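You operate a simulated robot arm through the tools that you are given. There is no shell and no other tool. Be economical: measure what you need, move in short steps, check, and stop when the job is done.

The job below is to be done with a simulated robot arm. You get a single attempt, and the scene is never put back.

Task
Fold the opened quarter-yard cloth and put it in the drawer.
Fine: use both flaps and lay them flat again; shut the drawer.

Only the result counts: the job must be done as asked and must still hold three seconds after the hand-in. Knocking over, shifting, dropping, spilling or breaking anything else fails it. Flat cloth is picked up by pressing the open fingertips on it (5 to 10 N) and closing them slowly along it; thin cloth reads only 2 to 8 mm in the jaws.

Robot
A 7-joint arm with a two-finger parallel gripper, fixed in place. Base frame: the origin is at the foot of the arm, x ahead of it, y to its left, z up. Readings come in mm, degrees, newtons and seconds.
With the tool pointing down near the work surface it reaches from about 320 to 780 mm from the base axis. Its first joint turns from -166.0 to 166.0 degrees. Payload 3.91 kg.
Tool frame: the origin (TCP) lies between the finger pads and is the grasp point; the fingertips stand 30 mm ahead of it; z points along the fingers, y is the line along which they close. The gripper opens to 110 mm. The fingers are 20 mm wide and 10 mm thick; the gripper's body (48 by 112 mm) begins 55 mm behind the TCP.
Orientation is told as [roll, pitch, yaw] about the base's x, y, z axes, in that order, counted from this pose: with the fingers straight down and closing along the base's y, the tool's x points along the base's -x, its y along +y and its z along -z.

Tools
- The arm moves only by the tool step_arm. Its argument "series" is a list of rows, each an object of numbers (a shift or turn left out is 0, a gripper value left out holds the last): "tx", "ty", "tz": the shift along the tool's x, y, z in units of 100 mm (1.0 is 100 mm); "rx", "ry", "rz": the turn, a rotation vector about the tool's x, y, z in units of 45 degrees (1.0 is 45 degrees); "gripper": the finger opening in m, from 0 to 0.11. In form: [{"tx": .., "ty": .., "tz": .., "rx": .., "ry": .., "rz": .., "gripper": ..}, ...]. A call has 1 to 12 rows; each row is the pose to reach, as a shift and turn from the pose commanded when the call began, along the tool's axes at that moment. A call with a number of a shift or a turn outside -1 to 1 is refused whole. A row lasts 0.2 s, in which the tool goes at most 50 mm and 8.6 degrees; a call with a longer step from one row to the next is refused whole, and so is a gripper value outside its range. A pose out of reach is approached as far as the arm can. The call stops where the force on the tool passes 40 N (or 10 N more than at its start, if that is more) or the arm is blocked; 0.2 s more then pass. Each finger travels about 153 mm/s and halts on what it meets, pressing with about 31 N; the grip force reading is that of the motor and also rises with nothing between the fingers. The clock runs only during rows and for 0.2 s after the last one: add rows that repeat a pose to give the fingers time. It gives the time, the measured TCP pose, the force on the tool (base axes), the opening and the grip force at its end, in the units of the frame above (readings bear some noise), with the torque about the TCP (base axes, N m) and any sound that the robot's microphone picked up.
- Cameras (640 x 400 px; columns grow to the right, rows downward): "scene" is fixed at [398.1, 501, 1601.6]; the picture's right is [-0.96, 0.30, 0.00], its down [0.15, 0.49, -0.86] and it looks along [-0.25, -0.82, -0.51] (base axes); focal length 341 px, centre (320, 200). "wrist" rides on the gripper at [77, 7, -114] in the tool frame; the picture's right is [-0.09, 1.00, 0.00], its down [-0.80, -0.07, -0.59] and it looks along [-0.59, -0.05, 0.80] (tool axes); focal length 270 px, centre (320, 200). There is no depth. A picture from a camera that has moved, and an enlarged one, comes with that camera's place and axes in the base frame and with its lens.
- camera(camera): a new picture of that camera. No time passes.
- slide_trunk(by): slides the trunk up (or, below 0, down) by that many mm; the arm rides with it, the base frame stays. It gives what a move gives, with no picture.
- enlarge(camera, box): a new picture of the part [left, top, right, bottom] of that camera's present view, enlarged. No time passes.
- sign_off(): hands the job in; it is judged then, once.

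Go step by step. Nothing tells you positions but the pictures and the camera data: compare them with the known pose of the tool, close in by small moves and look again before you grip or let go. The budget is 120 turns and 84 pictures, counting those below and the enlarged ones. Unless the task says otherwise, let go and move clear before handing in, and close with one line.

The tools are called after "Emit:" as name(argument=value, ...) on one line, values as JSON. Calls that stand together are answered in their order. step_arm: Moves the arm, as the interface text tells. Its arguments: {"type":"object","properties":{"series":{"type":"array"}},"required":["series"]} The other tools are called the same way: slide_trunk (by) slides the trunk up or down; camera (camera) takes a picture; enlarge (camera, box) takes an enlarged picture of a part of a camera's view; sign_off () hands the job in.

At the start:

```text
time: 0.0
tcp_pos: [146.6, -392.8, 1372.2]
tool_rot: [0.0, -0.1, -0.1]
contact_force: [-0.5, 0.8, 0.4]
moment: [-0.01, -0.03, -0.02]
grip_width: 110.5
gripper_force: 0.1
trunk travel left (down, up): [-575.0, 35.0]
```

scene: 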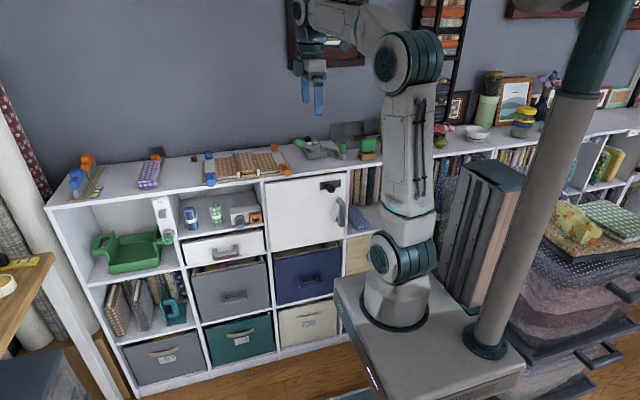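
wrist: 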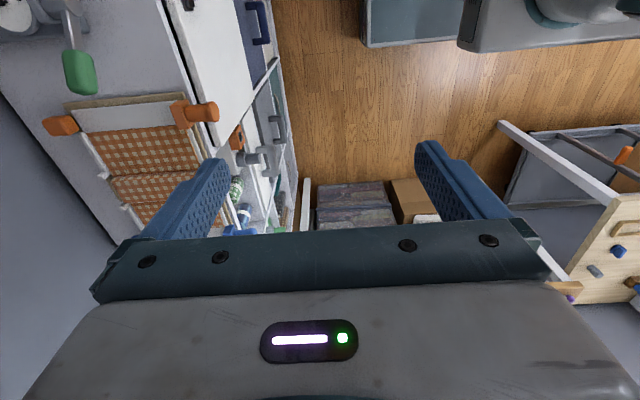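

The checked cloth seems to lie on a flip-fold board on top of the shelf, and a white drawer sits below it. I'll look closer at both.

Emit:
enlarge(camera="scene", box=[180, 130, 300, 205])

Emit:
enlarge(camera="scene", box=[50, 120, 370, 320])

Emit:
enlarge(camera="wrist", box=[0, 0, 320, 240])

```text
5.33 times, centred on (240, 168) of scene
camera zoom: at [398.1, 501.0, 1601.6], right [-0.96, 0.3, 0.0], down [0.15, 0.49, -0.86], along [-0.25, -0.82, -0.51], focal length 1820 px, centre (747, 373)
```

zoom: 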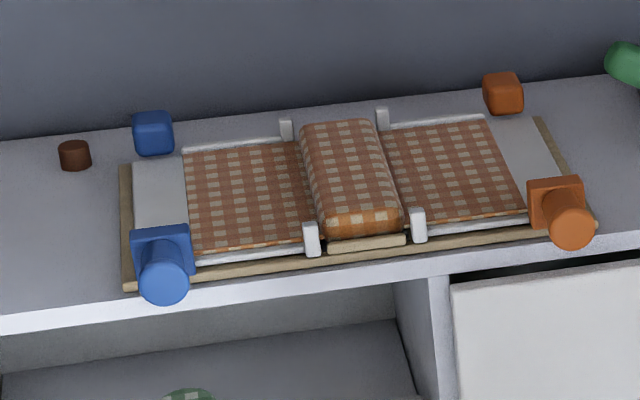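

```text
2.00 times, centred on (210, 220) of scene
camera zoom: at [398.1, 501.0, 1601.6], right [-0.96, 0.3, 0.0], down [0.15, 0.49, -0.86], along [-0.25, -0.82, -0.51], focal length 682 px, centre (540, 160)
```

zoom: 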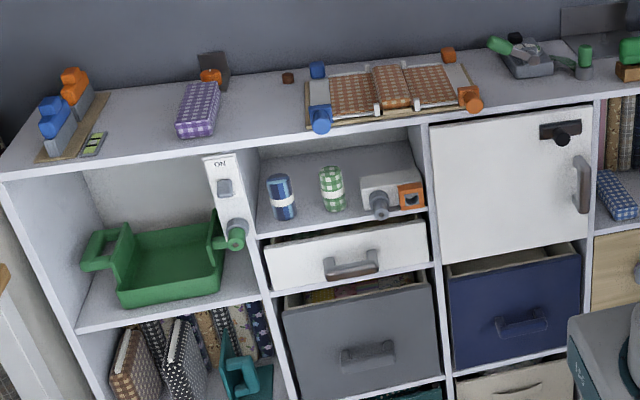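

```text
1.67 times, centred on (160, 120) of wrist
camera zoom: at [71.6, -385.0, 1486.0], right [0.09, 1.0, 0.0], down [0.8, -0.07, 0.59], along [0.59, -0.05, -0.8], focal length 450 px, centre (587, 333)
```

zoom: 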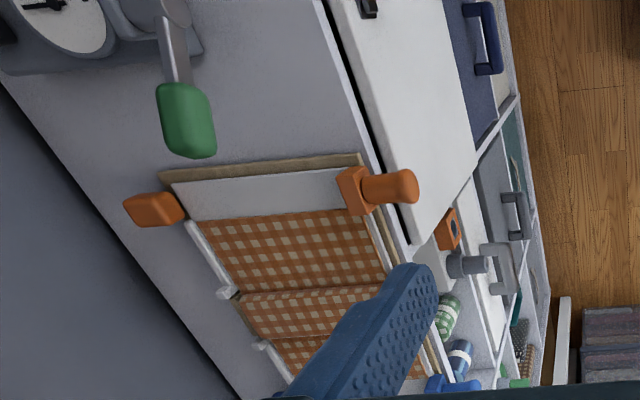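

The flip-fold board sits at about x 196–457, y -590 to -840 and z about 1050, with an orange knob and a blue knob at the front. I'll turn the tool so the wrist camera faces the shelf and get a close view.

Emit:
step_arm(series=[{"tx": -0.2, "rz": 0.17}, {"tx": -0.4, "rz": 0.34}, {"tx": -0.6, "rz": 0.51}, {"tx": -0.8, "rz": 0.68}, {"tx": -0.9, "rz": 0.84}, {"tx": -0.9, "rz": 1.0}, {"tx": -0.9, "rz": 1.0}])

```text
time: 1.6
tcp_pos: [239.0, -393.2, 1372.0]
tool_rot: [0.0, 0.0, -45.2]
contact_force: [-0.5, -0.7, -1.0]
moment: [0.01, 0.03, -0.02]
grip_width: 110.1
gripper_force: 0.0
trunk travel left (down, up): [-575.0, 35.0]
```

Now the second half of the turn.

Emit:
step_arm(series=[{"tx": -0.2, "tz": 0.1, "rz": 0.17}, {"tx": -0.4, "tz": 0.2, "rz": 0.34}, {"tx": -0.6, "tz": 0.3, "rz": 0.51}, {"tx": -0.8, "tz": 0.4, "rz": 0.68}, {"tx": -1.0, "tz": 0.5, "rz": 0.84}, {"tx": -1.0, "tz": 0.5, "rz": 1.0}, {"tx": -1.0, "tz": 0.5, "rz": 1.0}])

Emit:
camera(camera="wrist")

```text
time: 3.2
tcp_pos: [309.1, -463.7, 1322.9]
tool_rot: [0.0, 0.1, -90.2]
contact_force: [0.4, 0.2, -0.7]
moment: [0.0, -0.02, 0.0]
grip_width: 109.7
gripper_force: 0.1
trunk travel left (down, up): [-575.0, 35.0]
```

```text
78 pictures are left
camera wrist: at [316.7, -385.1, 1436.8], right [1.0, -0.09, 0.0], down [-0.07, -0.8, 0.59], along [-0.05, -0.59, -0.8], focal length 270 px, centre (320, 200)
```

wrist: 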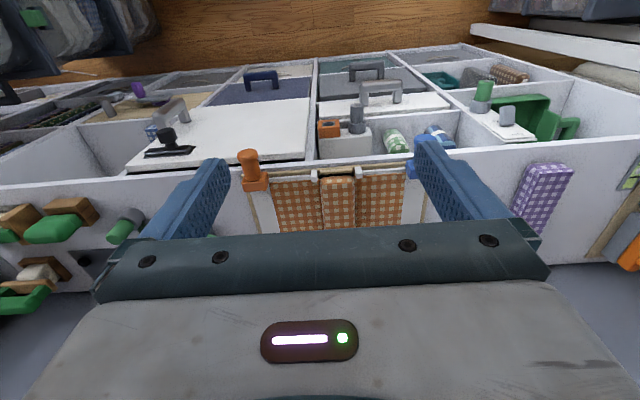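

The picture is upside down, with down in the picture pointing to -y. I'll move further over the board.

Emit:
step_arm(series=[{"tx": -0.4}, {"tx": -0.8}, {"tx": -1.0, "ty": 0.1}, {"tx": -1.0, "ty": 0.1}])

Emit:
camera(camera="wrist")

Emit:
enlarge(camera="wrist", box=[220, 50, 440, 230])

```text
time: 4.2
tcp_pos: [313.8, -555.0, 1321.8]
tool_rot: [0.0, 0.1, -90.0]
contact_force: [1.2, 0.3, -1.1]
moment: [0.0, 0.0, -0.01]
grip_width: 109.9
gripper_force: 0.1
out of reach, approached as far as the arm can: row 3, 4
trunk travel left (down, up): [-575.0, 35.0]
```

```text
77 pictures are left
camera wrist: at [320.9, -476.8, 1436.6], right [1.0, -0.09, 0.0], down [-0.07, -0.8, 0.59], along [-0.05, -0.59, -0.8], focal length 270 px, centre (320, 200)
```

wrist: 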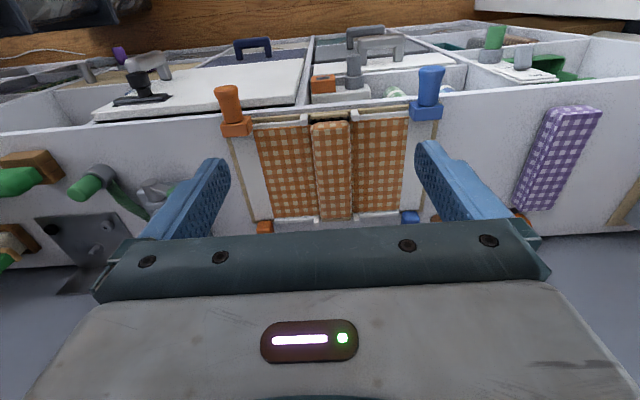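

```text
2.22 times, centred on (330, 140) of wrist
camera zoom: at [320.9, -476.8, 1436.6], right [1.0, -0.09, 0.0], down [-0.07, -0.8, 0.59], along [-0.05, -0.59, -0.8], focal length 601 px, centre (298, 333)
```

zoom: 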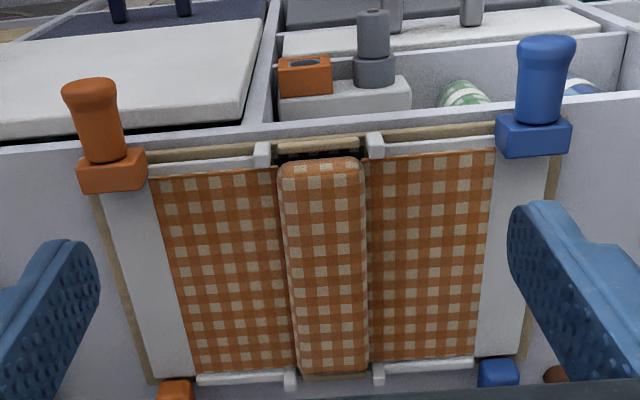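

The knobs stick out forward (+y) at about x 196 and x 459, y -603 to -560. I'll start with the orange flap: move above its knob, then look closer.

Emit:
step_arm(series=[{"ty": -0.3, "tz": 0.4, "tx": 0.1}, {"ty": -0.7, "tz": 0.8, "tx": 0.1}, {"ty": -1.0, "tz": 1.0, "tx": 0.1}, {"ty": -1.0, "tz": 1.0, "tx": 0.1}])

Emit:
camera(camera="wrist")

Emit:
enlarge(camera="scene", box=[180, 120, 340, 220])

```text
refused: row 1 steps farther than a row can; nothing moved
```

```text
75 pictures are left
camera wrist: at [320.9, -476.8, 1436.6], right [1.0, -0.09, 0.0], down [-0.07, -0.8, 0.59], along [-0.05, -0.59, -0.8], focal length 270 px, centre (320, 200)
```

wrist: 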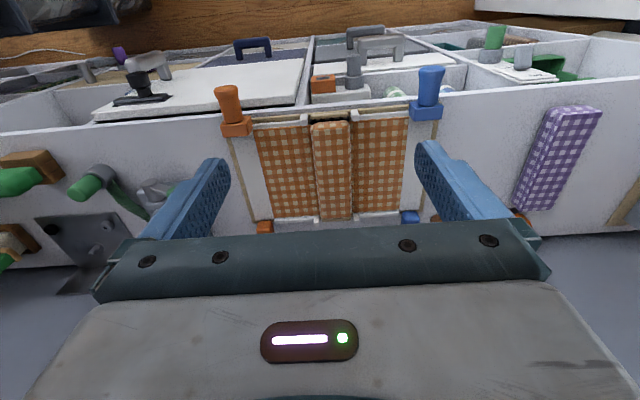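

```text
4.00 times, centred on (260, 170) of scene
camera zoom: at [398.1, 501.0, 1601.6], right [-0.96, 0.3, 0.0], down [0.15, 0.49, -0.86], along [-0.25, -0.82, -0.51], focal length 1365 px, centre (560, 320)
```

zoom: 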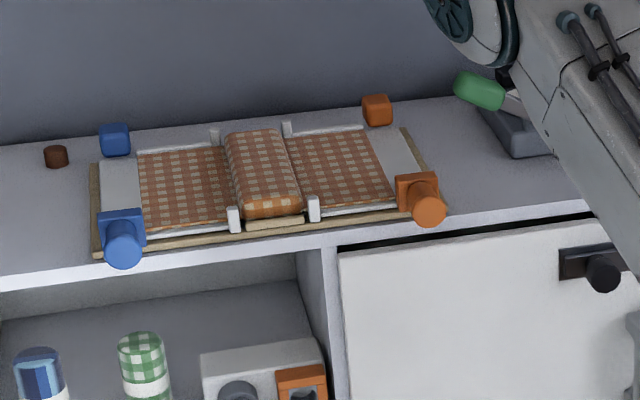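

I'll resend it with shorter steps.

Emit:
step_arm(series=[{"ty": -0.25, "tz": 0.3, "tx": 0.1}, {"ty": -0.5, "tz": 0.6, "tx": 0.1}, {"ty": -0.75, "tz": 0.85, "tx": 0.1}, {"ty": -1.0, "tz": 1.0, "tx": 0.1}, {"ty": -1.0, "tz": 1.0, "tx": 0.1}])

Emit:
camera(camera="wrist")

```text
time: 5.4
tcp_pos: [212.3, -543.8, 1223.4]
tool_rot: [-0.1, -0.1, -90.0]
contact_force: [0.0, -0.3, 0.0]
moment: [0.01, -0.03, 0.02]
grip_width: 110.3
gripper_force: 0.0
trunk travel left (down, up): [-575.0, 35.0]
```

```text
73 pictures are left
camera wrist: at [219.5, -466.2, 1338.1], right [1.0, -0.09, 0.0], down [-0.07, -0.8, 0.59], along [-0.05, -0.59, -0.8], focal length 270 px, centre (320, 200)
```

wrist: 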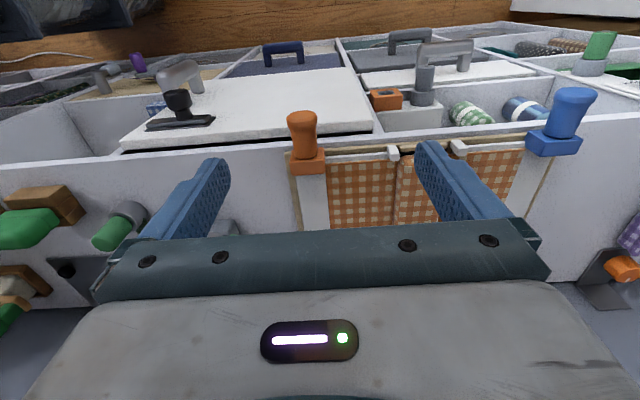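

The orange knob's axis is at about (194, z 1069), with y from -597 to -556. The hinge lines are near x 291 and x 366. I'm lowering onto the orange knob.

Emit:
step_arm(series=[{"ty": -0.18, "tx": -0.29, "tz": 0.3, "gripper": 0.08}, {"ty": -0.18, "tx": -0.29, "tz": 0.7}, {"ty": -0.18, "tx": -0.29, "tz": 1.0}, {"ty": -0.18, "tx": -0.29, "tz": 1.0}])

Emit:
camera(camera="wrist")

```text
time: 6.4
tcp_pos: [195.4, -574.9, 1123.9]
tool_rot: [0.0, 0.0, -90.0]
contact_force: [-0.2, -0.3, 0.1]
moment: [0.01, -0.04, -0.01]
grip_width: 80.0
gripper_force: 0.0
trunk travel left (down, up): [-575.0, 35.0]
```

```text
72 pictures are left
camera wrist: at [203.2, -496.4, 1238.0], right [1.0, -0.09, 0.0], down [-0.07, -0.8, 0.59], along [-0.05, -0.59, -0.8], focal length 270 px, centre (320, 200)
```

wrist: 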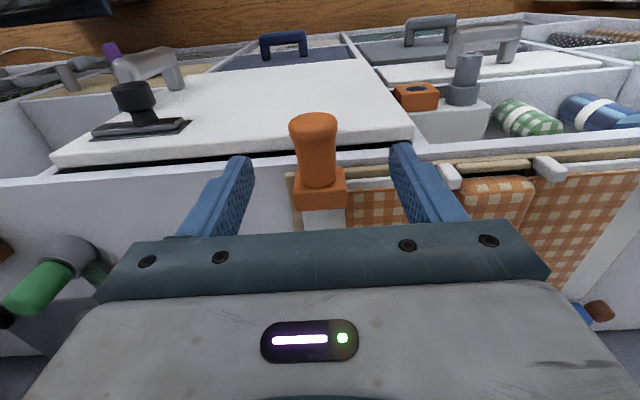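

The knob is centred between the fingers. I'll lower to knob height and close slowly.

Emit:
step_arm(series=[{"ty": -0.015, "tz": 0.3}, {"ty": -0.015, "tz": 0.55}, {"ty": -0.015, "tz": 0.55}, {"ty": -0.015, "tz": 0.55, "gripper": 0.05}, {"ty": -0.015, "tz": 0.55, "gripper": 0.04}, {"ty": -0.015, "tz": 0.55, "gripper": 0.034}])

Emit:
enlarge(camera="scene", box=[180, 120, 340, 220])

Emit:
camera(camera="wrist")

```text
time: 7.8
tcp_pos: [193.3, -573.7, 1070.0]
tool_rot: [0.1, -0.1, -90.0]
contact_force: [0.4, 0.2, 0.7]
moment: [-0.02, 0.02, 0.02]
grip_width: 34.0
gripper_force: 0.1
trunk travel left (down, up): [-575.0, 35.0]
```

```text
4.00 times, centred on (260, 170) of scene
camera zoom: at [398.1, 501.0, 1601.6], right [-0.96, 0.3, 0.0], down [0.15, 0.49, -0.86], along [-0.25, -0.82, -0.51], focal length 1365 px, centre (560, 320)
```

zoom: 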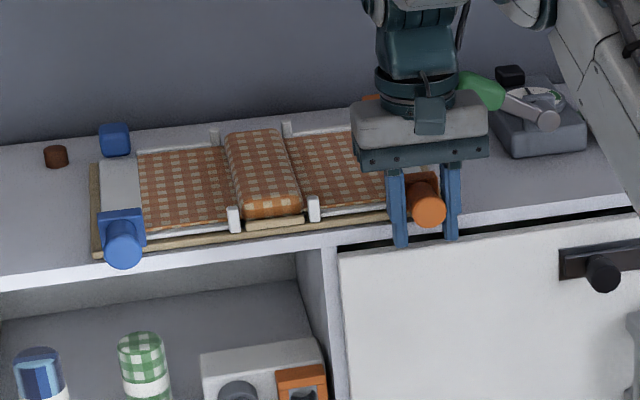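

```text
70 pictures are left
camera wrist: at [201.6, -496.3, 1183.4], right [1.0, -0.09, 0.0], down [-0.07, -0.8, 0.59], along [-0.05, -0.59, -0.8], focal length 270 px, centre (320, 200)
```

wrist: 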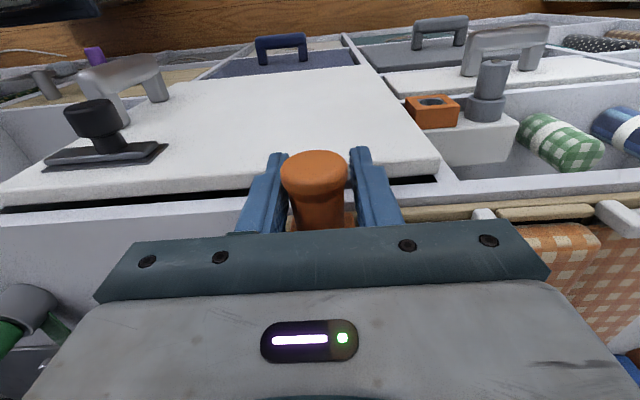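

The knob is straddled; now I'll close on it.

Emit:
step_arm(series=[{"gripper": 0.03}, {"gripper": 0.026}, {"gripper": 0.022}, {"gripper": 0.02}])

```text
time: 8.8
tcp_pos: [192.3, -574.7, 1070.6]
tool_rot: [0.0, 0.0, -89.9]
contact_force: [-8.0, -0.3, -0.1]
moment: [0.13, -0.08, 0.76]
grip_width: 25.9
gripper_force: 44.7
trunk travel left (down, up): [-575.0, 35.0]
```

I have it gripped. I'll begin the arc with about 10° and watch the forces.

Emit:
step_arm(series=[{"ty": -0.01, "gripper": 0.02}, {"ty": 0.0, "tz": -0.08}, {"ty": 0.02, "tz": -0.17}, {"ty": 0.02, "tz": -0.17}])

Emit:
enlarge(camera="scene", box=[180, 120, 340, 220])

```text
time: 9.8
tcp_pos: [194.2, -573.5, 1085.1]
tool_rot: [-0.1, -0.2, -90.1]
contact_force: [-10.0, -6.1, 1.6]
moment: [0.06, -0.06, 0.7]
grip_width: 26.0
gripper_force: 45.0
trunk travel left (down, up): [-575.0, 35.0]
```

```text
4.00 times, centred on (260, 170) of scene
camera zoom: at [398.1, 501.0, 1601.6], right [-0.96, 0.3, 0.0], down [0.15, 0.49, -0.86], along [-0.25, -0.82, -0.51], focal length 1365 px, centre (560, 320)
```

zoom: 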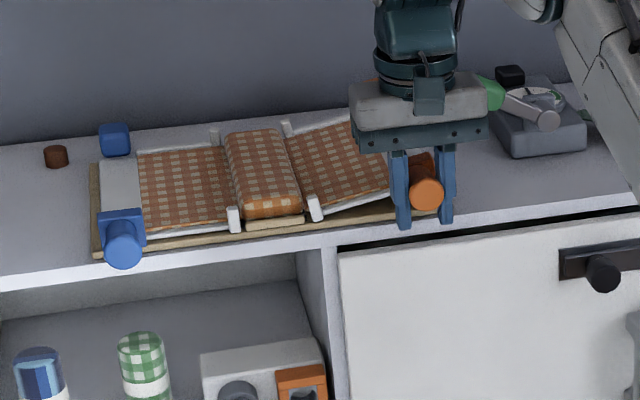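

The flap lifts together with the cloth. I'll continue along the arc with a small x correction.

Emit:
step_arm(series=[{"ty": -0.01, "tz": -0.03}, {"ty": 0.0, "tz": -0.1}, {"ty": 0.024, "tz": -0.165}, {"ty": 0.055, "tz": -0.24}, {"ty": 0.096, "tz": -0.32}, {"ty": 0.096, "tz": -0.32}])

```text
time: 11.2
tcp_pos: [204.4, -573.1, 1116.7]
tool_rot: [0.0, 0.0, -89.9]
contact_force: [1.1, -8.9, -0.5]
moment: [0.2, -0.01, -0.48]
grip_width: 26.1
gripper_force: 45.4
trunk travel left (down, up): [-575.0, 35.0]
```

Emit:
step_arm(series=[{"ty": 0.047, "tz": -0.07}, {"ty": 0.098, "tz": -0.14}, {"ty": 0.157, "tz": -0.202}, {"ty": 0.219, "tz": -0.26}, {"ty": 0.288, "tz": -0.312}, {"ty": 0.359, "tz": -0.359}, {"ty": 0.359, "tz": -0.359}])

Emit:
enlarge(camera="scene", box=[180, 100, 340, 200])

```text
time: 12.8
tcp_pos: [239.6, -573.0, 1153.1]
tool_rot: [0.0, -0.1, -90.0]
contact_force: [-6.8, -13.3, 9.8]
moment: [0.18, -0.06, 0.82]
grip_width: 26.0
gripper_force: 45.2
trunk travel left (down, up): [-575.0, 35.0]
```

```text
4.00 times, centred on (260, 150) of scene
camera zoom: at [398.1, 501.0, 1601.6], right [-0.96, 0.3, 0.0], down [0.15, 0.49, -0.86], along [-0.25, -0.82, -0.51], focal length 1365 px, centre (560, 400)
```

zoom: 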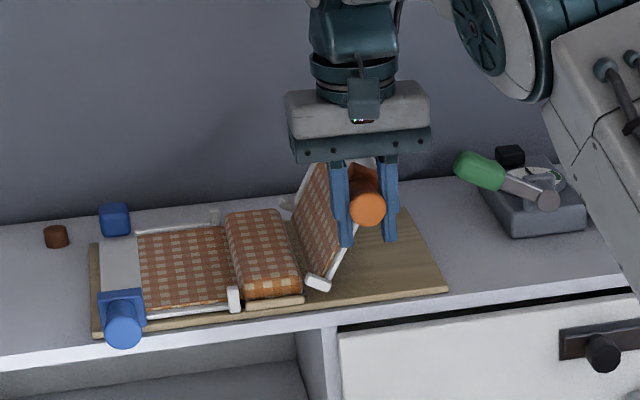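

Emit:
step_arm(series=[{"ty": 0.0, "tz": -0.02, "tx": -0.01}, {"ty": 0.08, "tz": -0.06, "tx": -0.02}, {"ty": 0.168, "tz": -0.091, "tx": -0.02}, {"ty": 0.25, "tz": -0.118, "tx": -0.02}, {"ty": 0.336, "tz": -0.136, "tx": -0.02}, {"ty": 0.42, "tz": -0.148, "tx": -0.02}, {"ty": 0.51, "tz": -0.151, "tx": -0.02}, {"ty": 0.6, "tz": -0.147, "tx": -0.02}, {"ty": 0.684, "tz": -0.136, "tx": -0.02}, {"ty": 0.77, "tz": -0.118, "tx": -0.02}, {"ty": 0.852, "tz": -0.091, "tx": -0.02}, {"ty": 0.852, "tz": -0.091, "tx": -0.02}])

Emit:
enlarge(camera="scene", box=[180, 100, 340, 200])

```text
time: 15.4
tcp_pos: [324.6, -573.7, 1160.1]
tool_rot: [-0.1, 0.3, -90.1]
contact_force: [-11.7, 21.8, -29.5]
moment: [-0.03, -0.12, 0.72]
grip_width: 26.1
gripper_force: 44.9
trunk travel left (down, up): [-575.0, 35.0]
```

```text
4.00 times, centred on (260, 150) of scene
camera zoom: at [398.1, 501.0, 1601.6], right [-0.96, 0.3, 0.0], down [0.15, 0.49, -0.86], along [-0.25, -0.82, -0.51], focal length 1365 px, centre (560, 400)
```

zoom: 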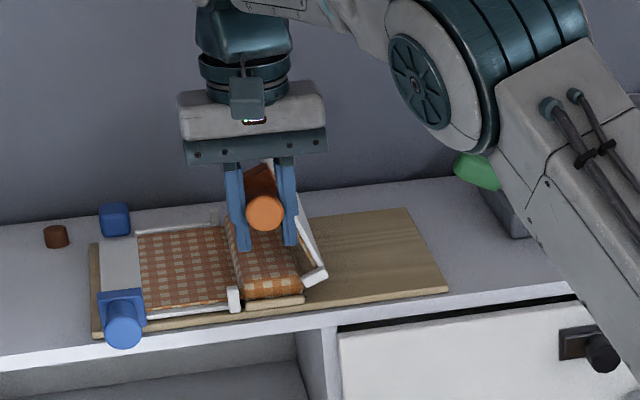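

The flap is past vertical. The forces suggest a hinge near (286, 1069) with radius about 94, so I'll correct for that and continue down.

Emit:
step_arm(series=[{"ty": -0.02, "tz": 0.045, "tx": 0.02}, {"ty": 0.03, "tz": 0.07, "tx": 0.02}, {"ty": 0.084, "tz": 0.097, "tx": 0.02}, {"ty": 0.15, "tz": 0.142, "tx": 0.02}, {"ty": 0.218, "tz": 0.19, "tx": 0.02}, {"ty": 0.276, "tz": 0.247, "tx": 0.02}, {"ty": 0.334, "tz": 0.307, "tx": 0.02}, {"ty": 0.334, "tz": 0.307, "tx": 0.02}])

Emit:
enlarge(camera="scene", box=[180, 100, 340, 200])

```text
time: 17.2
tcp_pos: [364.4, -574.4, 1131.8]
tool_rot: [0.1, 0.0, -89.9]
contact_force: [23.3, -19.4, 19.9]
moment: [0.03, 0.17, -0.96]
grip_width: 25.9
gripper_force: 45.2
trunk travel left (down, up): [-575.0, 35.0]
```

```text
4.00 times, centred on (260, 150) of scene
camera zoom: at [398.1, 501.0, 1601.6], right [-0.96, 0.3, 0.0], down [0.15, 0.49, -0.86], along [-0.25, -0.82, -0.51], focal length 1365 px, centre (560, 400)
```

zoom: 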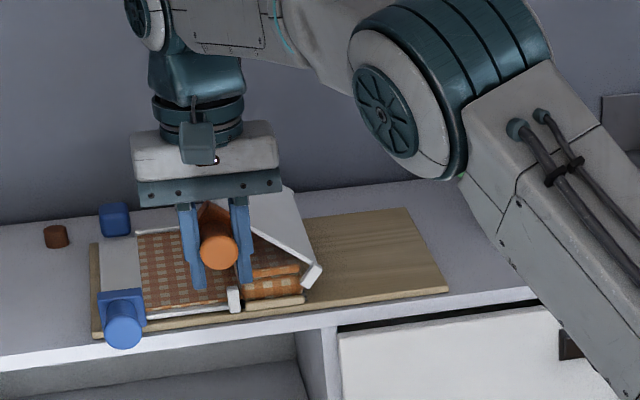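

The flap swings fine, and a better fit puts the hinge at (290, 1067) with radius 99. I'll continue down toward the pile.

Emit:
step_arm(series=[{"ty": 0.061, "tz": 0.013, "tx": -0.01}, {"ty": 0.115, "tz": 0.08, "tx": -0.01}, {"ty": 0.16, "tz": 0.154, "tx": -0.01}, {"ty": 0.199, "tz": 0.231, "tx": -0.01}, {"ty": 0.232, "tz": 0.31, "tx": -0.01}, {"ty": 0.232, "tz": 0.31, "tx": -0.01}])

Emit:
enlarge(camera="scene", box=[180, 100, 340, 200])

```text
time: 18.4
tcp_pos: [373.8, -574.6, 1110.5]
tool_rot: [-0.3, -0.5, -90.3]
contact_force: [-25.5, 9.7, 16.0]
moment: [0.98, -0.43, 0.27]
grip_width: 25.3
gripper_force: 45.4
trunk travel left (down, up): [-575.0, 35.0]
stopped in row 6: the force on the tool passed its limit at 52 N (the readings are from after the stop); the commanded pose is now the measured one
```

```text
4.00 times, centred on (260, 150) of scene
camera zoom: at [398.1, 501.0, 1601.6], right [-0.96, 0.3, 0.0], down [0.15, 0.49, -0.86], along [-0.25, -0.82, -0.51], focal length 1365 px, centre (560, 400)
```

zoom: 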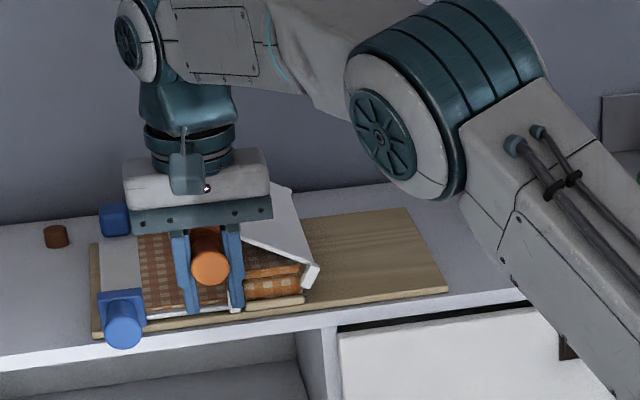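

The flap meets resistance about 26° above horizontal. I'll look at what it's resting on.

Emit:
camera(camera="wrist")

Emit:
enlarge(camera="scene", box=[200, 140, 264, 180])

```text
64 pictures are left
camera wrist: at [382.2, -495.2, 1222.6], right [1.0, -0.09, 0.0], down [-0.07, -0.8, 0.6], along [-0.06, -0.6, -0.8], focal length 270 px, centre (320, 200)
```

wrist: 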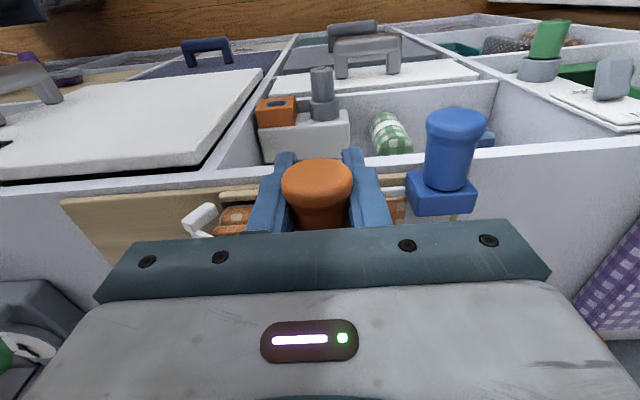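

```text
10.00 times, centred on (232, 160) of scene
camera zoom: at [398.1, 501.0, 1601.6], right [-0.96, 0.3, 0.0], down [0.15, 0.49, -0.86], along [-0.25, -0.82, -0.51], focal length 3412 px, centre (1200, 600)
```

zoom: 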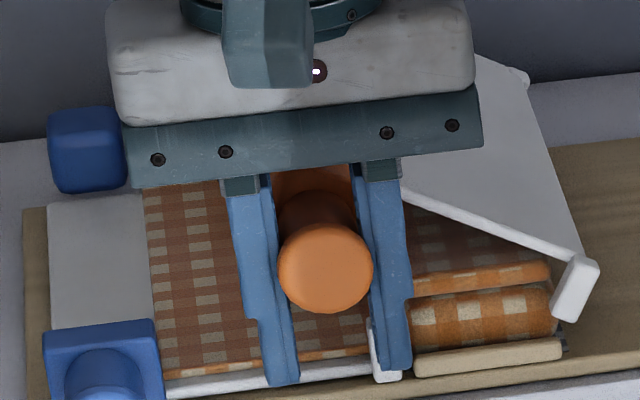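

The knob seems to have slid about 10 mm in the pads, so the flap lags behind. I'll loosen the fingers slightly so they still cage the knob, and see whether the flap settles by itself.

Emit:
step_arm(series=[{"gripper": 0.026}, {"gripper": 0.028}, {"gripper": 0.03}, {"gripper": 0.03}])

Emit:
enlarge(camera="scene", box=[200, 140, 264, 180])

```text
time: 19.4
tcp_pos: [380.9, -575.0, 1106.3]
tool_rot: [0.0, -0.3, -90.2]
contact_force: [-17.6, 3.9, -0.3]
moment: [-0.19, -0.28, 0.13]
grip_width: 38.5
gripper_force: 7.9
trunk travel left (down, up): [-575.0, 35.0]
```

```text
10.00 times, centred on (232, 160) of scene
camera zoom: at [398.1, 501.0, 1601.6], right [-0.96, 0.3, 0.0], down [0.15, 0.49, -0.86], along [-0.25, -0.82, -0.51], focal length 3412 px, centre (1200, 600)
```

zoom: 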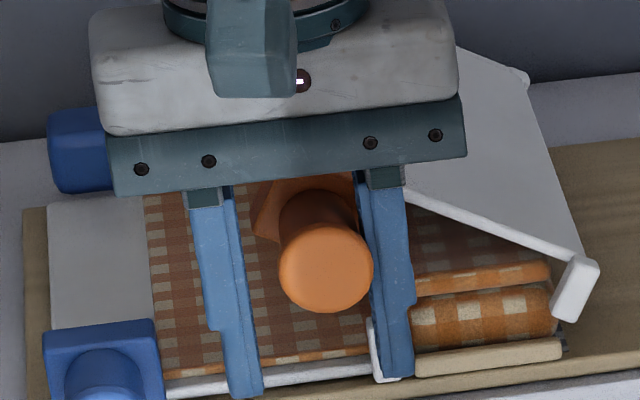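

The flap stays at about 152° with no grip on it, so that looks like its end stop, and the wing now lies on the pile. I'll open to read my pose before regripping.

Emit:
step_arm(series=[{"gripper": 0.045}, {"gripper": 0.05}, {"gripper": 0.05}])

Emit:
enlarge(camera="scene", box=[200, 140, 264, 180])

```text
time: 20.2
tcp_pos: [381.1, -575.4, 1105.9]
tool_rot: [-0.3, -0.5, -90.1]
contact_force: [0.0, -0.3, 0.9]
moment: [0.05, 0.01, -0.01]
grip_width: 50.0
gripper_force: 0.1
trunk travel left (down, up): [-575.0, 35.0]
```

```text
10.00 times, centred on (232, 160) of scene
camera zoom: at [398.1, 501.0, 1601.6], right [-0.96, 0.3, 0.0], down [0.15, 0.49, -0.86], along [-0.25, -0.82, -0.51], focal length 3412 px, centre (1200, 600)
```

zoom: 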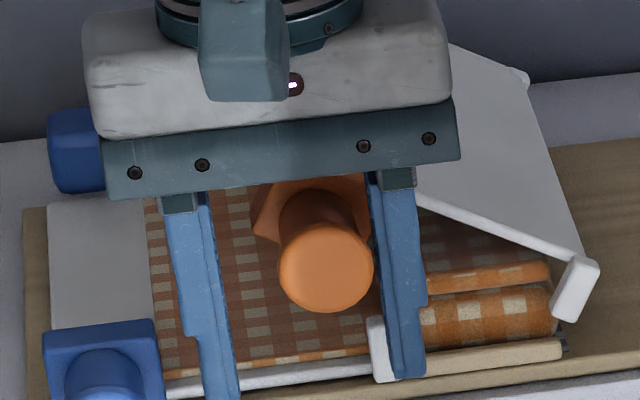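

The flap rests there freely. I'm regripping the knob, now at about (376, 1120), to swing the flap back.

Emit:
step_arm(series=[{"ty": -0.05, "tz": -0.06}, {"ty": -0.05, "tz": -0.14}, {"ty": -0.05, "tz": -0.14, "gripper": 0.035}, {"ty": -0.05, "tz": -0.14, "gripper": 0.028}, {"ty": -0.05, "tz": -0.14, "gripper": 0.022}])

```text
time: 21.4
tcp_pos: [372.9, -574.7, 1119.0]
tool_rot: [-0.4, -0.2, -90.0]
contact_force: [-13.2, 1.0, -2.9]
moment: [-0.09, -0.13, 0.78]
grip_width: 25.8
gripper_force: 45.3
trunk travel left (down, up): [-575.0, 35.0]
```

Emit:
step_arm(series=[{"ty": -0.03, "tz": 0.0}, {"ty": -0.065, "tz": -0.055}, {"ty": -0.107, "tz": -0.112}, {"ty": -0.165, "tz": -0.174}, {"ty": -0.228, "tz": -0.233}, {"ty": -0.296, "tz": -0.285}, {"ty": -0.368, "tz": -0.331}, {"ty": -0.445, "tz": -0.371}, {"ty": -0.524, "tz": -0.404}, {"ty": -0.607, "tz": -0.43}, {"ty": -0.69, "tz": -0.448}, {"ty": -0.69, "tz": -0.448}])

Emit:
enlarge(camera="scene", box=[180, 100, 340, 200])

```text
time: 24.0
tcp_pos: [306.3, -574.5, 1165.6]
tool_rot: [-0.1, -0.7, -89.9]
contact_force: [4.3, -10.5, 20.2]
moment: [-0.33, 0.04, 0.74]
grip_width: 25.7
gripper_force: 44.8
trunk travel left (down, up): [-575.0, 35.0]
```

```text
4.00 times, centred on (260, 150) of scene
camera zoom: at [398.1, 501.0, 1601.6], right [-0.96, 0.3, 0.0], down [0.15, 0.49, -0.86], along [-0.25, -0.82, -0.51], focal length 1365 px, centre (560, 400)
```

zoom: 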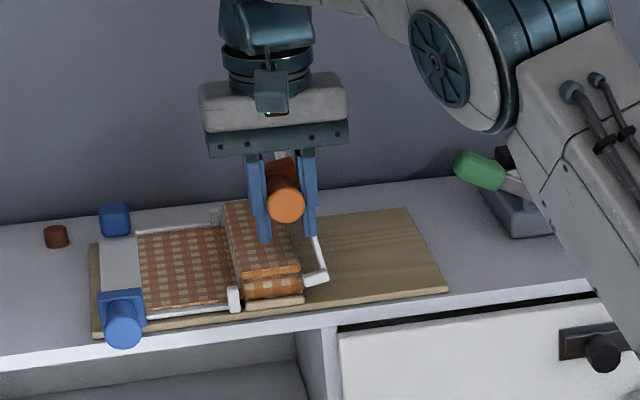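

The wing stays folded on the pile. I'll continue lowering the flap.

Emit:
step_arm(series=[{"ty": -0.085, "tz": -0.022}, {"ty": -0.17, "tz": -0.027}, {"ty": -0.255, "tz": -0.022}, {"ty": -0.343, "tz": -0.012}, {"ty": -0.425, "tz": 0.008}, {"ty": -0.51, "tz": 0.033}, {"ty": -0.59, "tz": 0.066}, {"ty": -0.667, "tz": 0.106}, {"ty": -0.74, "tz": 0.153}, {"ty": -0.81, "tz": 0.206}, {"ty": -0.875, "tz": 0.265}, {"ty": -0.932, "tz": 0.328}])

```text
time: 26.6
tcp_pos: [214.1, -574.6, 1131.6]
tool_rot: [-0.1, -0.3, -90.0]
contact_force: [-1.8, -0.1, 3.1]
moment: [0.55, -0.02, 0.69]
grip_width: 25.7
gripper_force: 45.0
trunk travel left (down, up): [-575.0, 35.0]
```

Emit:
step_arm(series=[{"ty": -0.052, "tz": 0.07}, {"ty": -0.1, "tz": 0.142}, {"ty": -0.14, "tz": 0.22}, {"ty": -0.173, "tz": 0.3}, {"ty": -0.198, "tz": 0.38}, {"ty": -0.212, "tz": 0.46}, {"ty": -0.212, "tz": 0.54}, {"ty": -0.212, "tz": 0.58}, {"ty": -0.212, "tz": 0.58}])

Emit:
enlarge(camera="scene", box=[180, 120, 340, 220])

```text
time: 28.6
tcp_pos: [192.2, -574.6, 1074.1]
tool_rot: [-0.3, -0.4, -90.2]
contact_force: [-0.9, 3.4, -0.8]
moment: [-0.39, 0.01, 0.96]
grip_width: 25.5
gripper_force: 45.2
trunk travel left (down, up): [-575.0, 35.0]
```

```text
4.00 times, centred on (260, 170) of scene
camera zoom: at [398.1, 501.0, 1601.6], right [-0.96, 0.3, 0.0], down [0.15, 0.49, -0.86], along [-0.25, -0.82, -0.51], focal length 1365 px, centre (560, 320)
```

zoom: 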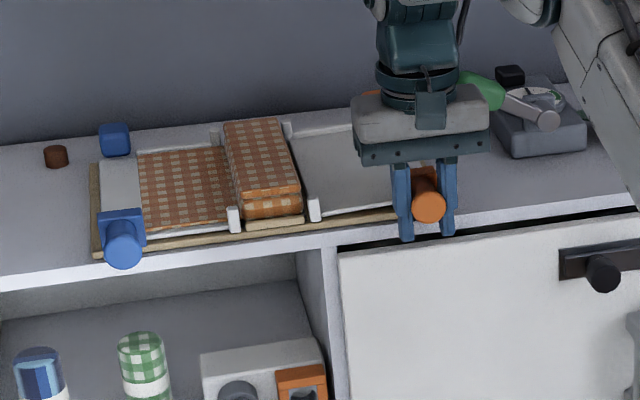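

The orange flap is almost flat, about 3 mm to go. I'll press it down gently, then release.

Emit:
step_arm(series=[{"tz": 0.02}, {"tz": 0.05}, {"tz": 0.05}, {"tz": 0.05, "gripper": 0.03}, {"tz": 0.05, "gripper": 0.045}, {"tz": 0.05, "gripper": 0.06}, {"tz": -0.3}, {"tz": -0.7}, {"tz": -1.0}])

Emit:
enlarge(camera="scene", box=[180, 120, 340, 220])

```text
time: 30.6
tcp_pos: [194.3, -575.1, 1177.0]
tool_rot: [-0.1, -0.5, -89.9]
contact_force: [0.2, 0.4, -0.6]
moment: [0.03, 0.01, 0.03]
grip_width: 60.0
gripper_force: 0.0
trunk travel left (down, up): [-575.0, 35.0]
```

```text
4.00 times, centred on (260, 170) of scene
camera zoom: at [398.1, 501.0, 1601.6], right [-0.96, 0.3, 0.0], down [0.15, 0.49, -0.86], along [-0.25, -0.82, -0.51], focal length 1365 px, centre (560, 320)
```

zoom: 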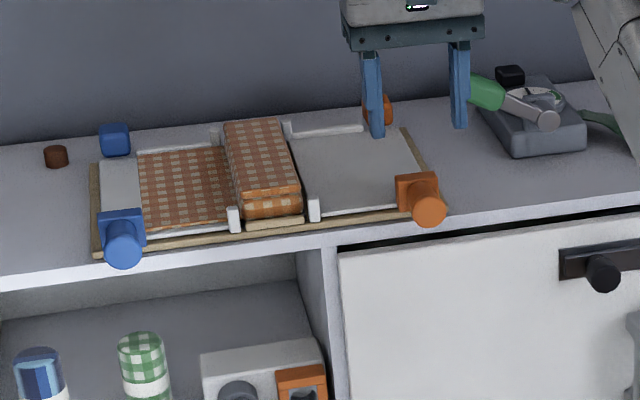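

The orange flap is flat again. Next is the blue knob, at about (463, -577, 1069).

Emit:
step_arm(series=[{"ty": 0.4}, {"ty": 0.8, "tz": 0.1}, {"ty": 1.0, "tz": 0.2}])

Emit:
step_arm(series=[{"ty": 0.4}, {"ty": 0.8}, {"ty": 1.0}, {"ty": 1.0}])

Emit:
step_arm(series=[{"ty": 0.3}, {"ty": 0.66}, {"ty": 0.66}, {"ty": 0.66, "gripper": 0.07}])

Emit:
camera(camera="wrist")

```text
time: 31.4
tcp_pos: [294.7, -575.6, 1153.9]
tool_rot: [-0.2, -0.4, -90.1]
contact_force: [-0.5, -0.8, 0.1]
moment: [0.01, 0.0, -0.01]
grip_width: 59.9
gripper_force: 0.1
trunk travel left (down, up): [-575.0, 35.0]
```

```text
time: 32.4
tcp_pos: [394.1, -575.1, 1153.6]
tool_rot: [-0.2, -0.3, -90.1]
contact_force: [-0.7, 0.6, -0.6]
moment: [-0.01, -0.02, 0.0]
grip_width: 59.8
gripper_force: 0.1
trunk travel left (down, up): [-575.0, 35.0]
```

```text
time: 33.4
tcp_pos: [457.7, -574.8, 1150.5]
tool_rot: [-0.2, -0.3, -90.1]
contact_force: [-0.5, -0.1, -0.6]
moment: [-0.02, -0.01, 0.0]
grip_width: 70.1
gripper_force: 0.0
trunk travel left (down, up): [-575.0, 35.0]
```

```text
57 pictures are left
camera wrist: at [466.0, -495.7, 1264.9], right [1.0, -0.09, 0.0], down [-0.07, -0.8, 0.6], along [-0.06, -0.6, -0.8], focal length 270 px, centre (320, 200)
```

wrist: 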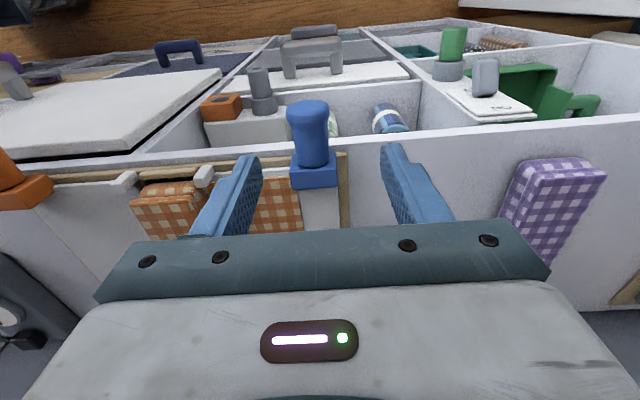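

The blue knob comes out at about x 451 with its hinge near x 354. I'll lower partway and check.

Emit:
step_arm(series=[{"ty": -0.08, "tz": 0.25}, {"ty": -0.08, "tz": 0.45}, {"ty": -0.08, "tz": 0.45}])

Emit:
camera(camera="wrist")

```text
time: 34.2
tcp_pos: [452.1, -576.7, 1108.4]
tool_rot: [-0.2, -0.4, -90.1]
contact_force: [0.0, -0.1, 0.7]
moment: [0.02, 0.01, -0.01]
grip_width: 70.0
gripper_force: 0.2
trunk travel left (down, up): [-575.0, 35.0]
```

```text
56 pictures are left
camera wrist: at [459.3, -497.3, 1222.6], right [1.0, -0.09, 0.0], down [-0.07, -0.8, 0.6], along [-0.06, -0.6, -0.8], focal length 270 px, centre (320, 200)
```

wrist: 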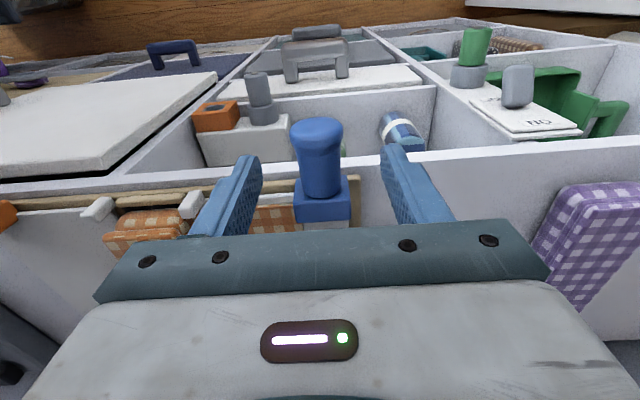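

It's centred. I'll lower and close on the knob.

Emit:
step_arm(series=[{"ty": -0.01, "tz": 0.2}, {"ty": -0.01, "tz": 0.38}, {"ty": -0.01, "tz": 0.38, "gripper": 0.05}, {"ty": -0.01, "tz": 0.38, "gripper": 0.035}, {"ty": -0.01, "tz": 0.38, "gripper": 0.028}, {"ty": -0.01, "tz": 0.38, "gripper": 0.02}, {"ty": -0.01, "tz": 0.38, "gripper": 0.02}])

```text
time: 35.8
tcp_pos: [450.1, -576.7, 1071.0]
tool_rot: [-0.3, -0.4, -90.0]
contact_force: [0.0, 0.5, -1.0]
moment: [0.0, -0.03, 0.66]
grip_width: 26.0
gripper_force: 44.6
trunk travel left (down, up): [-575.0, 35.0]
```

Gripped with no side force. I'll run the mirrored arc for the blue flap.

Emit:
step_arm(series=[{"ty": -0.003, "tz": -0.065}, {"ty": -0.014, "tz": -0.146}, {"ty": -0.032, "tz": -0.23}, {"ty": -0.058, "tz": -0.311}, {"ty": -0.092, "tz": -0.39}, {"ty": -0.131, "tz": -0.467}, {"ty": -0.178, "tz": -0.54}, {"ty": -0.229, "tz": -0.607}, {"ty": -0.287, "tz": -0.67}, {"ty": -0.35, "tz": -0.728}, {"ty": -0.35, "tz": -0.728}])

```text
time: 38.2
tcp_pos: [416.6, -576.6, 1144.6]
tool_rot: [-0.1, -0.4, -90.1]
contact_force: [13.2, -12.4, 15.0]
moment: [0.37, 0.07, 0.53]
grip_width: 26.1
gripper_force: 44.6
trunk travel left (down, up): [-575.0, 35.0]
```

Emit:
step_arm(series=[{"ty": -0.062, "tz": -0.06, "tx": -0.01}, {"ty": -0.13, "tz": -0.113, "tx": -0.01}, {"ty": -0.207, "tz": -0.153, "tx": -0.01}, {"ty": -0.288, "tz": -0.187, "tx": -0.01}, {"ty": -0.37, "tz": -0.213, "tx": -0.01}, {"ty": -0.456, "tz": -0.232, "tx": -0.01}, {"ty": -0.543, "tz": -0.243, "tx": -0.01}, {"ty": -0.63, "tz": -0.247, "tx": -0.01}, {"ty": -0.717, "tz": -0.243, "tx": -0.01}, {"ty": -0.804, "tz": -0.232, "tx": -0.01}, {"ty": -0.88, "tz": -0.213, "tx": -0.01}, {"ty": -0.939, "tz": -0.198, "tx": -0.01}])

Emit:
enlarge(camera="scene", box=[180, 100, 340, 200])

```text
time: 40.8
tcp_pos: [321.4, -575.9, 1161.9]
tool_rot: [-0.3, -0.4, -90.0]
contact_force: [-0.1, 0.6, 1.0]
moment: [0.54, -0.02, 0.98]
grip_width: 26.1
gripper_force: 45.1
trunk travel left (down, up): [-575.0, 35.0]
```

```text
4.00 times, centred on (260, 150) of scene
camera zoom: at [398.1, 501.0, 1601.6], right [-0.96, 0.3, 0.0], down [0.15, 0.49, -0.86], along [-0.25, -0.82, -0.51], focal length 1365 px, centre (560, 400)
```

zoom: 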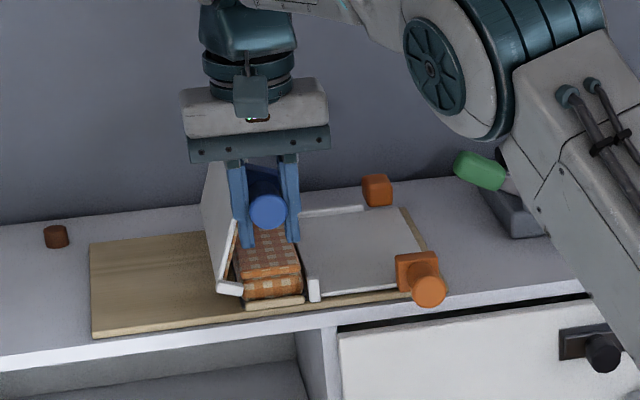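

Emit:
step_arm(series=[{"ty": -0.09, "tz": 0.04}, {"ty": -0.186, "tz": 0.095}, {"ty": -0.259, "tz": 0.142}, {"ty": -0.326, "tz": 0.193}, {"ty": -0.39, "tz": 0.252}, {"ty": -0.449, "tz": 0.315}, {"ty": -0.493, "tz": 0.372}, {"ty": -0.53, "tz": 0.427}, {"ty": -0.53, "tz": 0.427}])

Emit:
enlarge(camera="scene", box=[210, 130, 290, 180])

```text
time: 42.8
tcp_pos: [269.4, -576.7, 1119.5]
tool_rot: [-0.2, -0.2, -90.0]
contact_force: [6.8, 6.2, -5.0]
moment: [-0.04, 0.02, -0.5]
grip_width: 26.0
gripper_force: 44.5
trunk travel left (down, up): [-575.0, 35.0]
```

```text
8.00 times, centred on (250, 155) of scene
camera zoom: at [398.1, 501.0, 1601.6], right [-0.96, 0.3, 0.0], down [0.15, 0.49, -0.86], along [-0.25, -0.82, -0.51], focal length 2730 px, centre (880, 560)
```

zoom: 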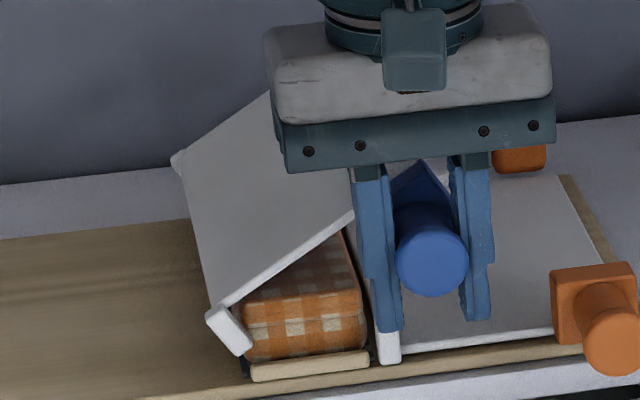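

I'll go on a few more degrees to the end stop.

Emit:
step_arm(series=[{"ty": -0.02, "tz": 0.03}, {"ty": -0.034, "tz": 0.06}, {"ty": -0.05, "tz": 0.09}, {"ty": -0.05, "tz": 0.09}])

Emit:
enlarge(camera="scene", box=[210, 130, 290, 180])

```text
time: 43.8
tcp_pos: [269.5, -575.0, 1116.2]
tool_rot: [0.4, -1.0, -89.8]
contact_force: [14.9, 4.9, 7.6]
moment: [0.07, 0.18, -0.46]
grip_width: 25.1
gripper_force: 45.0
trunk travel left (down, up): [-575.0, 35.0]
stopped in row 4: the force on the tool passed its limit at 41 N (the readings are from after the stop); the commanded pose is now the measured one
```

```text
8.00 times, centred on (250, 155) of scene
camera zoom: at [398.1, 501.0, 1601.6], right [-0.96, 0.3, 0.0], down [0.15, 0.49, -0.86], along [-0.25, -0.82, -0.51], focal length 2730 px, centre (880, 560)
```

zoom: 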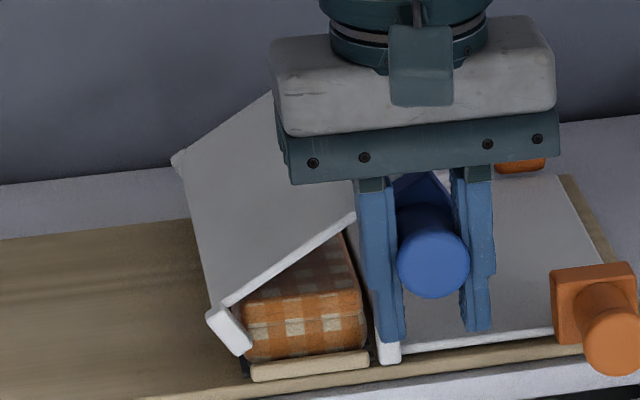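

The end stop is reached at about 150°, the same as for orange. Now I'll swing the blue flap back.

Emit:
step_arm(series=[{"ty": 0.035, "tz": -0.06}, {"ty": 0.085, "tz": -0.119}, {"ty": 0.145, "tz": -0.183}, {"ty": 0.208, "tz": -0.241}, {"ty": 0.276, "tz": -0.293}, {"ty": 0.348, "tz": -0.339}, {"ty": 0.425, "tz": -0.379}, {"ty": 0.505, "tz": -0.412}, {"ty": 0.587, "tz": -0.439}, {"ty": 0.671, "tz": -0.457}, {"ty": 0.755, "tz": -0.467}, {"ty": 0.808, "tz": -0.47}])

Emit:
enlarge(camera="scene", box=[180, 100, 340, 200])

```text
time: 46.4
tcp_pos: [345.6, -576.6, 1164.0]
tool_rot: [0.2, -1.1, -90.1]
contact_force: [0.1, 10.6, 2.7]
moment: [0.99, 0.01, -0.15]
grip_width: 25.4
gripper_force: 45.0
trunk travel left (down, up): [-575.0, 35.0]
```

```text
4.00 times, centred on (260, 150) of scene
camera zoom: at [398.1, 501.0, 1601.6], right [-0.96, 0.3, 0.0], down [0.15, 0.49, -0.86], along [-0.25, -0.82, -0.51], focal length 1365 px, centre (560, 400)
```

zoom: 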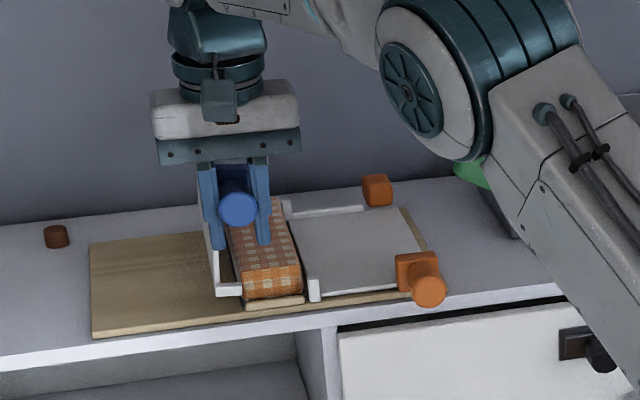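

The blue wing is folded too. I'll lower the blue flap.

Emit:
step_arm(series=[{"ty": 0.06, "tz": 0.0}, {"ty": 0.15, "tz": 0.004}, {"ty": 0.241, "tz": 0.013}, {"ty": 0.326, "tz": 0.032}, {"ty": 0.407, "tz": 0.058}, {"ty": 0.487, "tz": 0.091}, {"ty": 0.564, "tz": 0.131}, {"ty": 0.637, "tz": 0.177}, {"ty": 0.705, "tz": 0.229}, {"ty": 0.768, "tz": 0.288}, {"ty": 0.827, "tz": 0.351}, {"ty": 0.879, "tz": 0.42}])

```text
time: 49.0
tcp_pos: [435.6, -576.2, 1119.6]
tool_rot: [0.2, -0.9, -89.9]
contact_force: [13.0, -1.3, 7.7]
moment: [-0.85, 0.14, -0.17]
grip_width: 25.2
gripper_force: 44.9
trunk travel left (down, up): [-575.0, 35.0]
```

Emit:
step_arm(series=[{"ty": 0.055, "tz": 0.06}, {"ty": 0.09, "tz": 0.13}, {"ty": 0.12, "tz": 0.21}, {"ty": 0.145, "tz": 0.29}, {"ty": 0.16, "tz": 0.37}, {"ty": 0.168, "tz": 0.44}, {"ty": 0.168, "tz": 0.48}, {"ty": 0.168, "tz": 0.51}, {"ty": 0.168, "tz": 0.51}])

Emit:
enlarge(camera="scene", box=[180, 120, 340, 220])

```text
time: 51.0
tcp_pos: [450.2, -575.7, 1068.6]
tool_rot: [0.1, -0.9, -89.8]
contact_force: [-4.3, 18.3, -0.8]
moment: [0.95, -0.02, -0.08]
grip_width: 25.3
gripper_force: 45.3
trunk travel left (down, up): [-575.0, 35.0]
```

```text
4.00 times, centred on (260, 170) of scene
camera zoom: at [398.1, 501.0, 1601.6], right [-0.96, 0.3, 0.0], down [0.15, 0.49, -0.86], along [-0.25, -0.82, -0.51], focal length 1365 px, centre (560, 320)
```

zoom: 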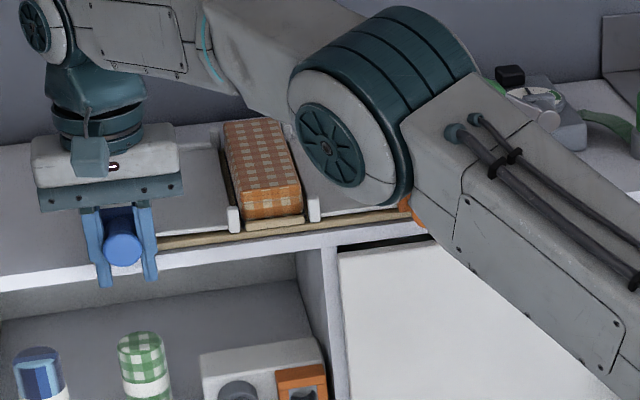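

Nearly flat. I'll press about 3 mm more, release and rise.

Emit:
step_arm(series=[{"tz": 0.02}, {"tz": 0.035}, {"tz": 0.035}, {"tz": 0.035, "gripper": 0.03}, {"tz": 0.035, "gripper": 0.045}, {"tz": 0.035, "gripper": 0.06}, {"tz": -0.3}, {"tz": -0.7}, {"tz": -0.8}])

Emit:
camera(camera="scene")

Emit:
camera(camera="wrist")

```text
time: 53.0
tcp_pos: [451.1, -578.6, 1150.1]
tool_rot: [0.1, -0.9, -90.0]
contact_force: [0.2, -0.4, 0.0]
moment: [0.02, -0.01, 0.02]
grip_width: 60.2
gripper_force: 0.1
trunk travel left (down, up): [-575.0, 35.0]
```

```text
50 pictures are left
```

scene: 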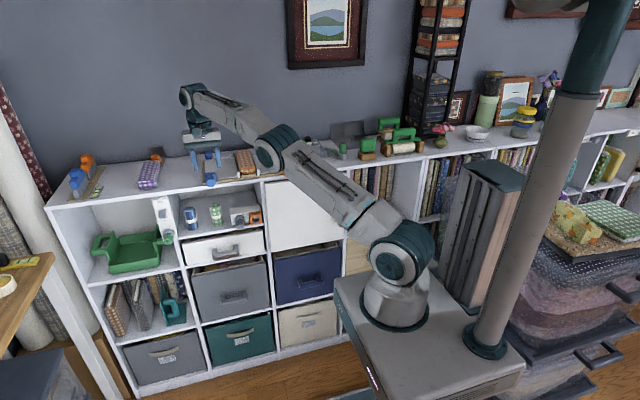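

```text
49 pictures are left
camera wrist: at [458.7, -497.5, 1262.0], right [1.0, -0.09, 0.0], down [-0.07, -0.79, 0.61], along [-0.05, -0.6, -0.79], focal length 270 px, centre (320, 200)
```

wrist: 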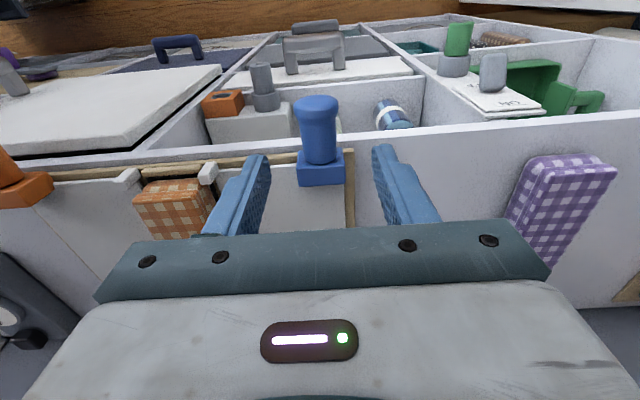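

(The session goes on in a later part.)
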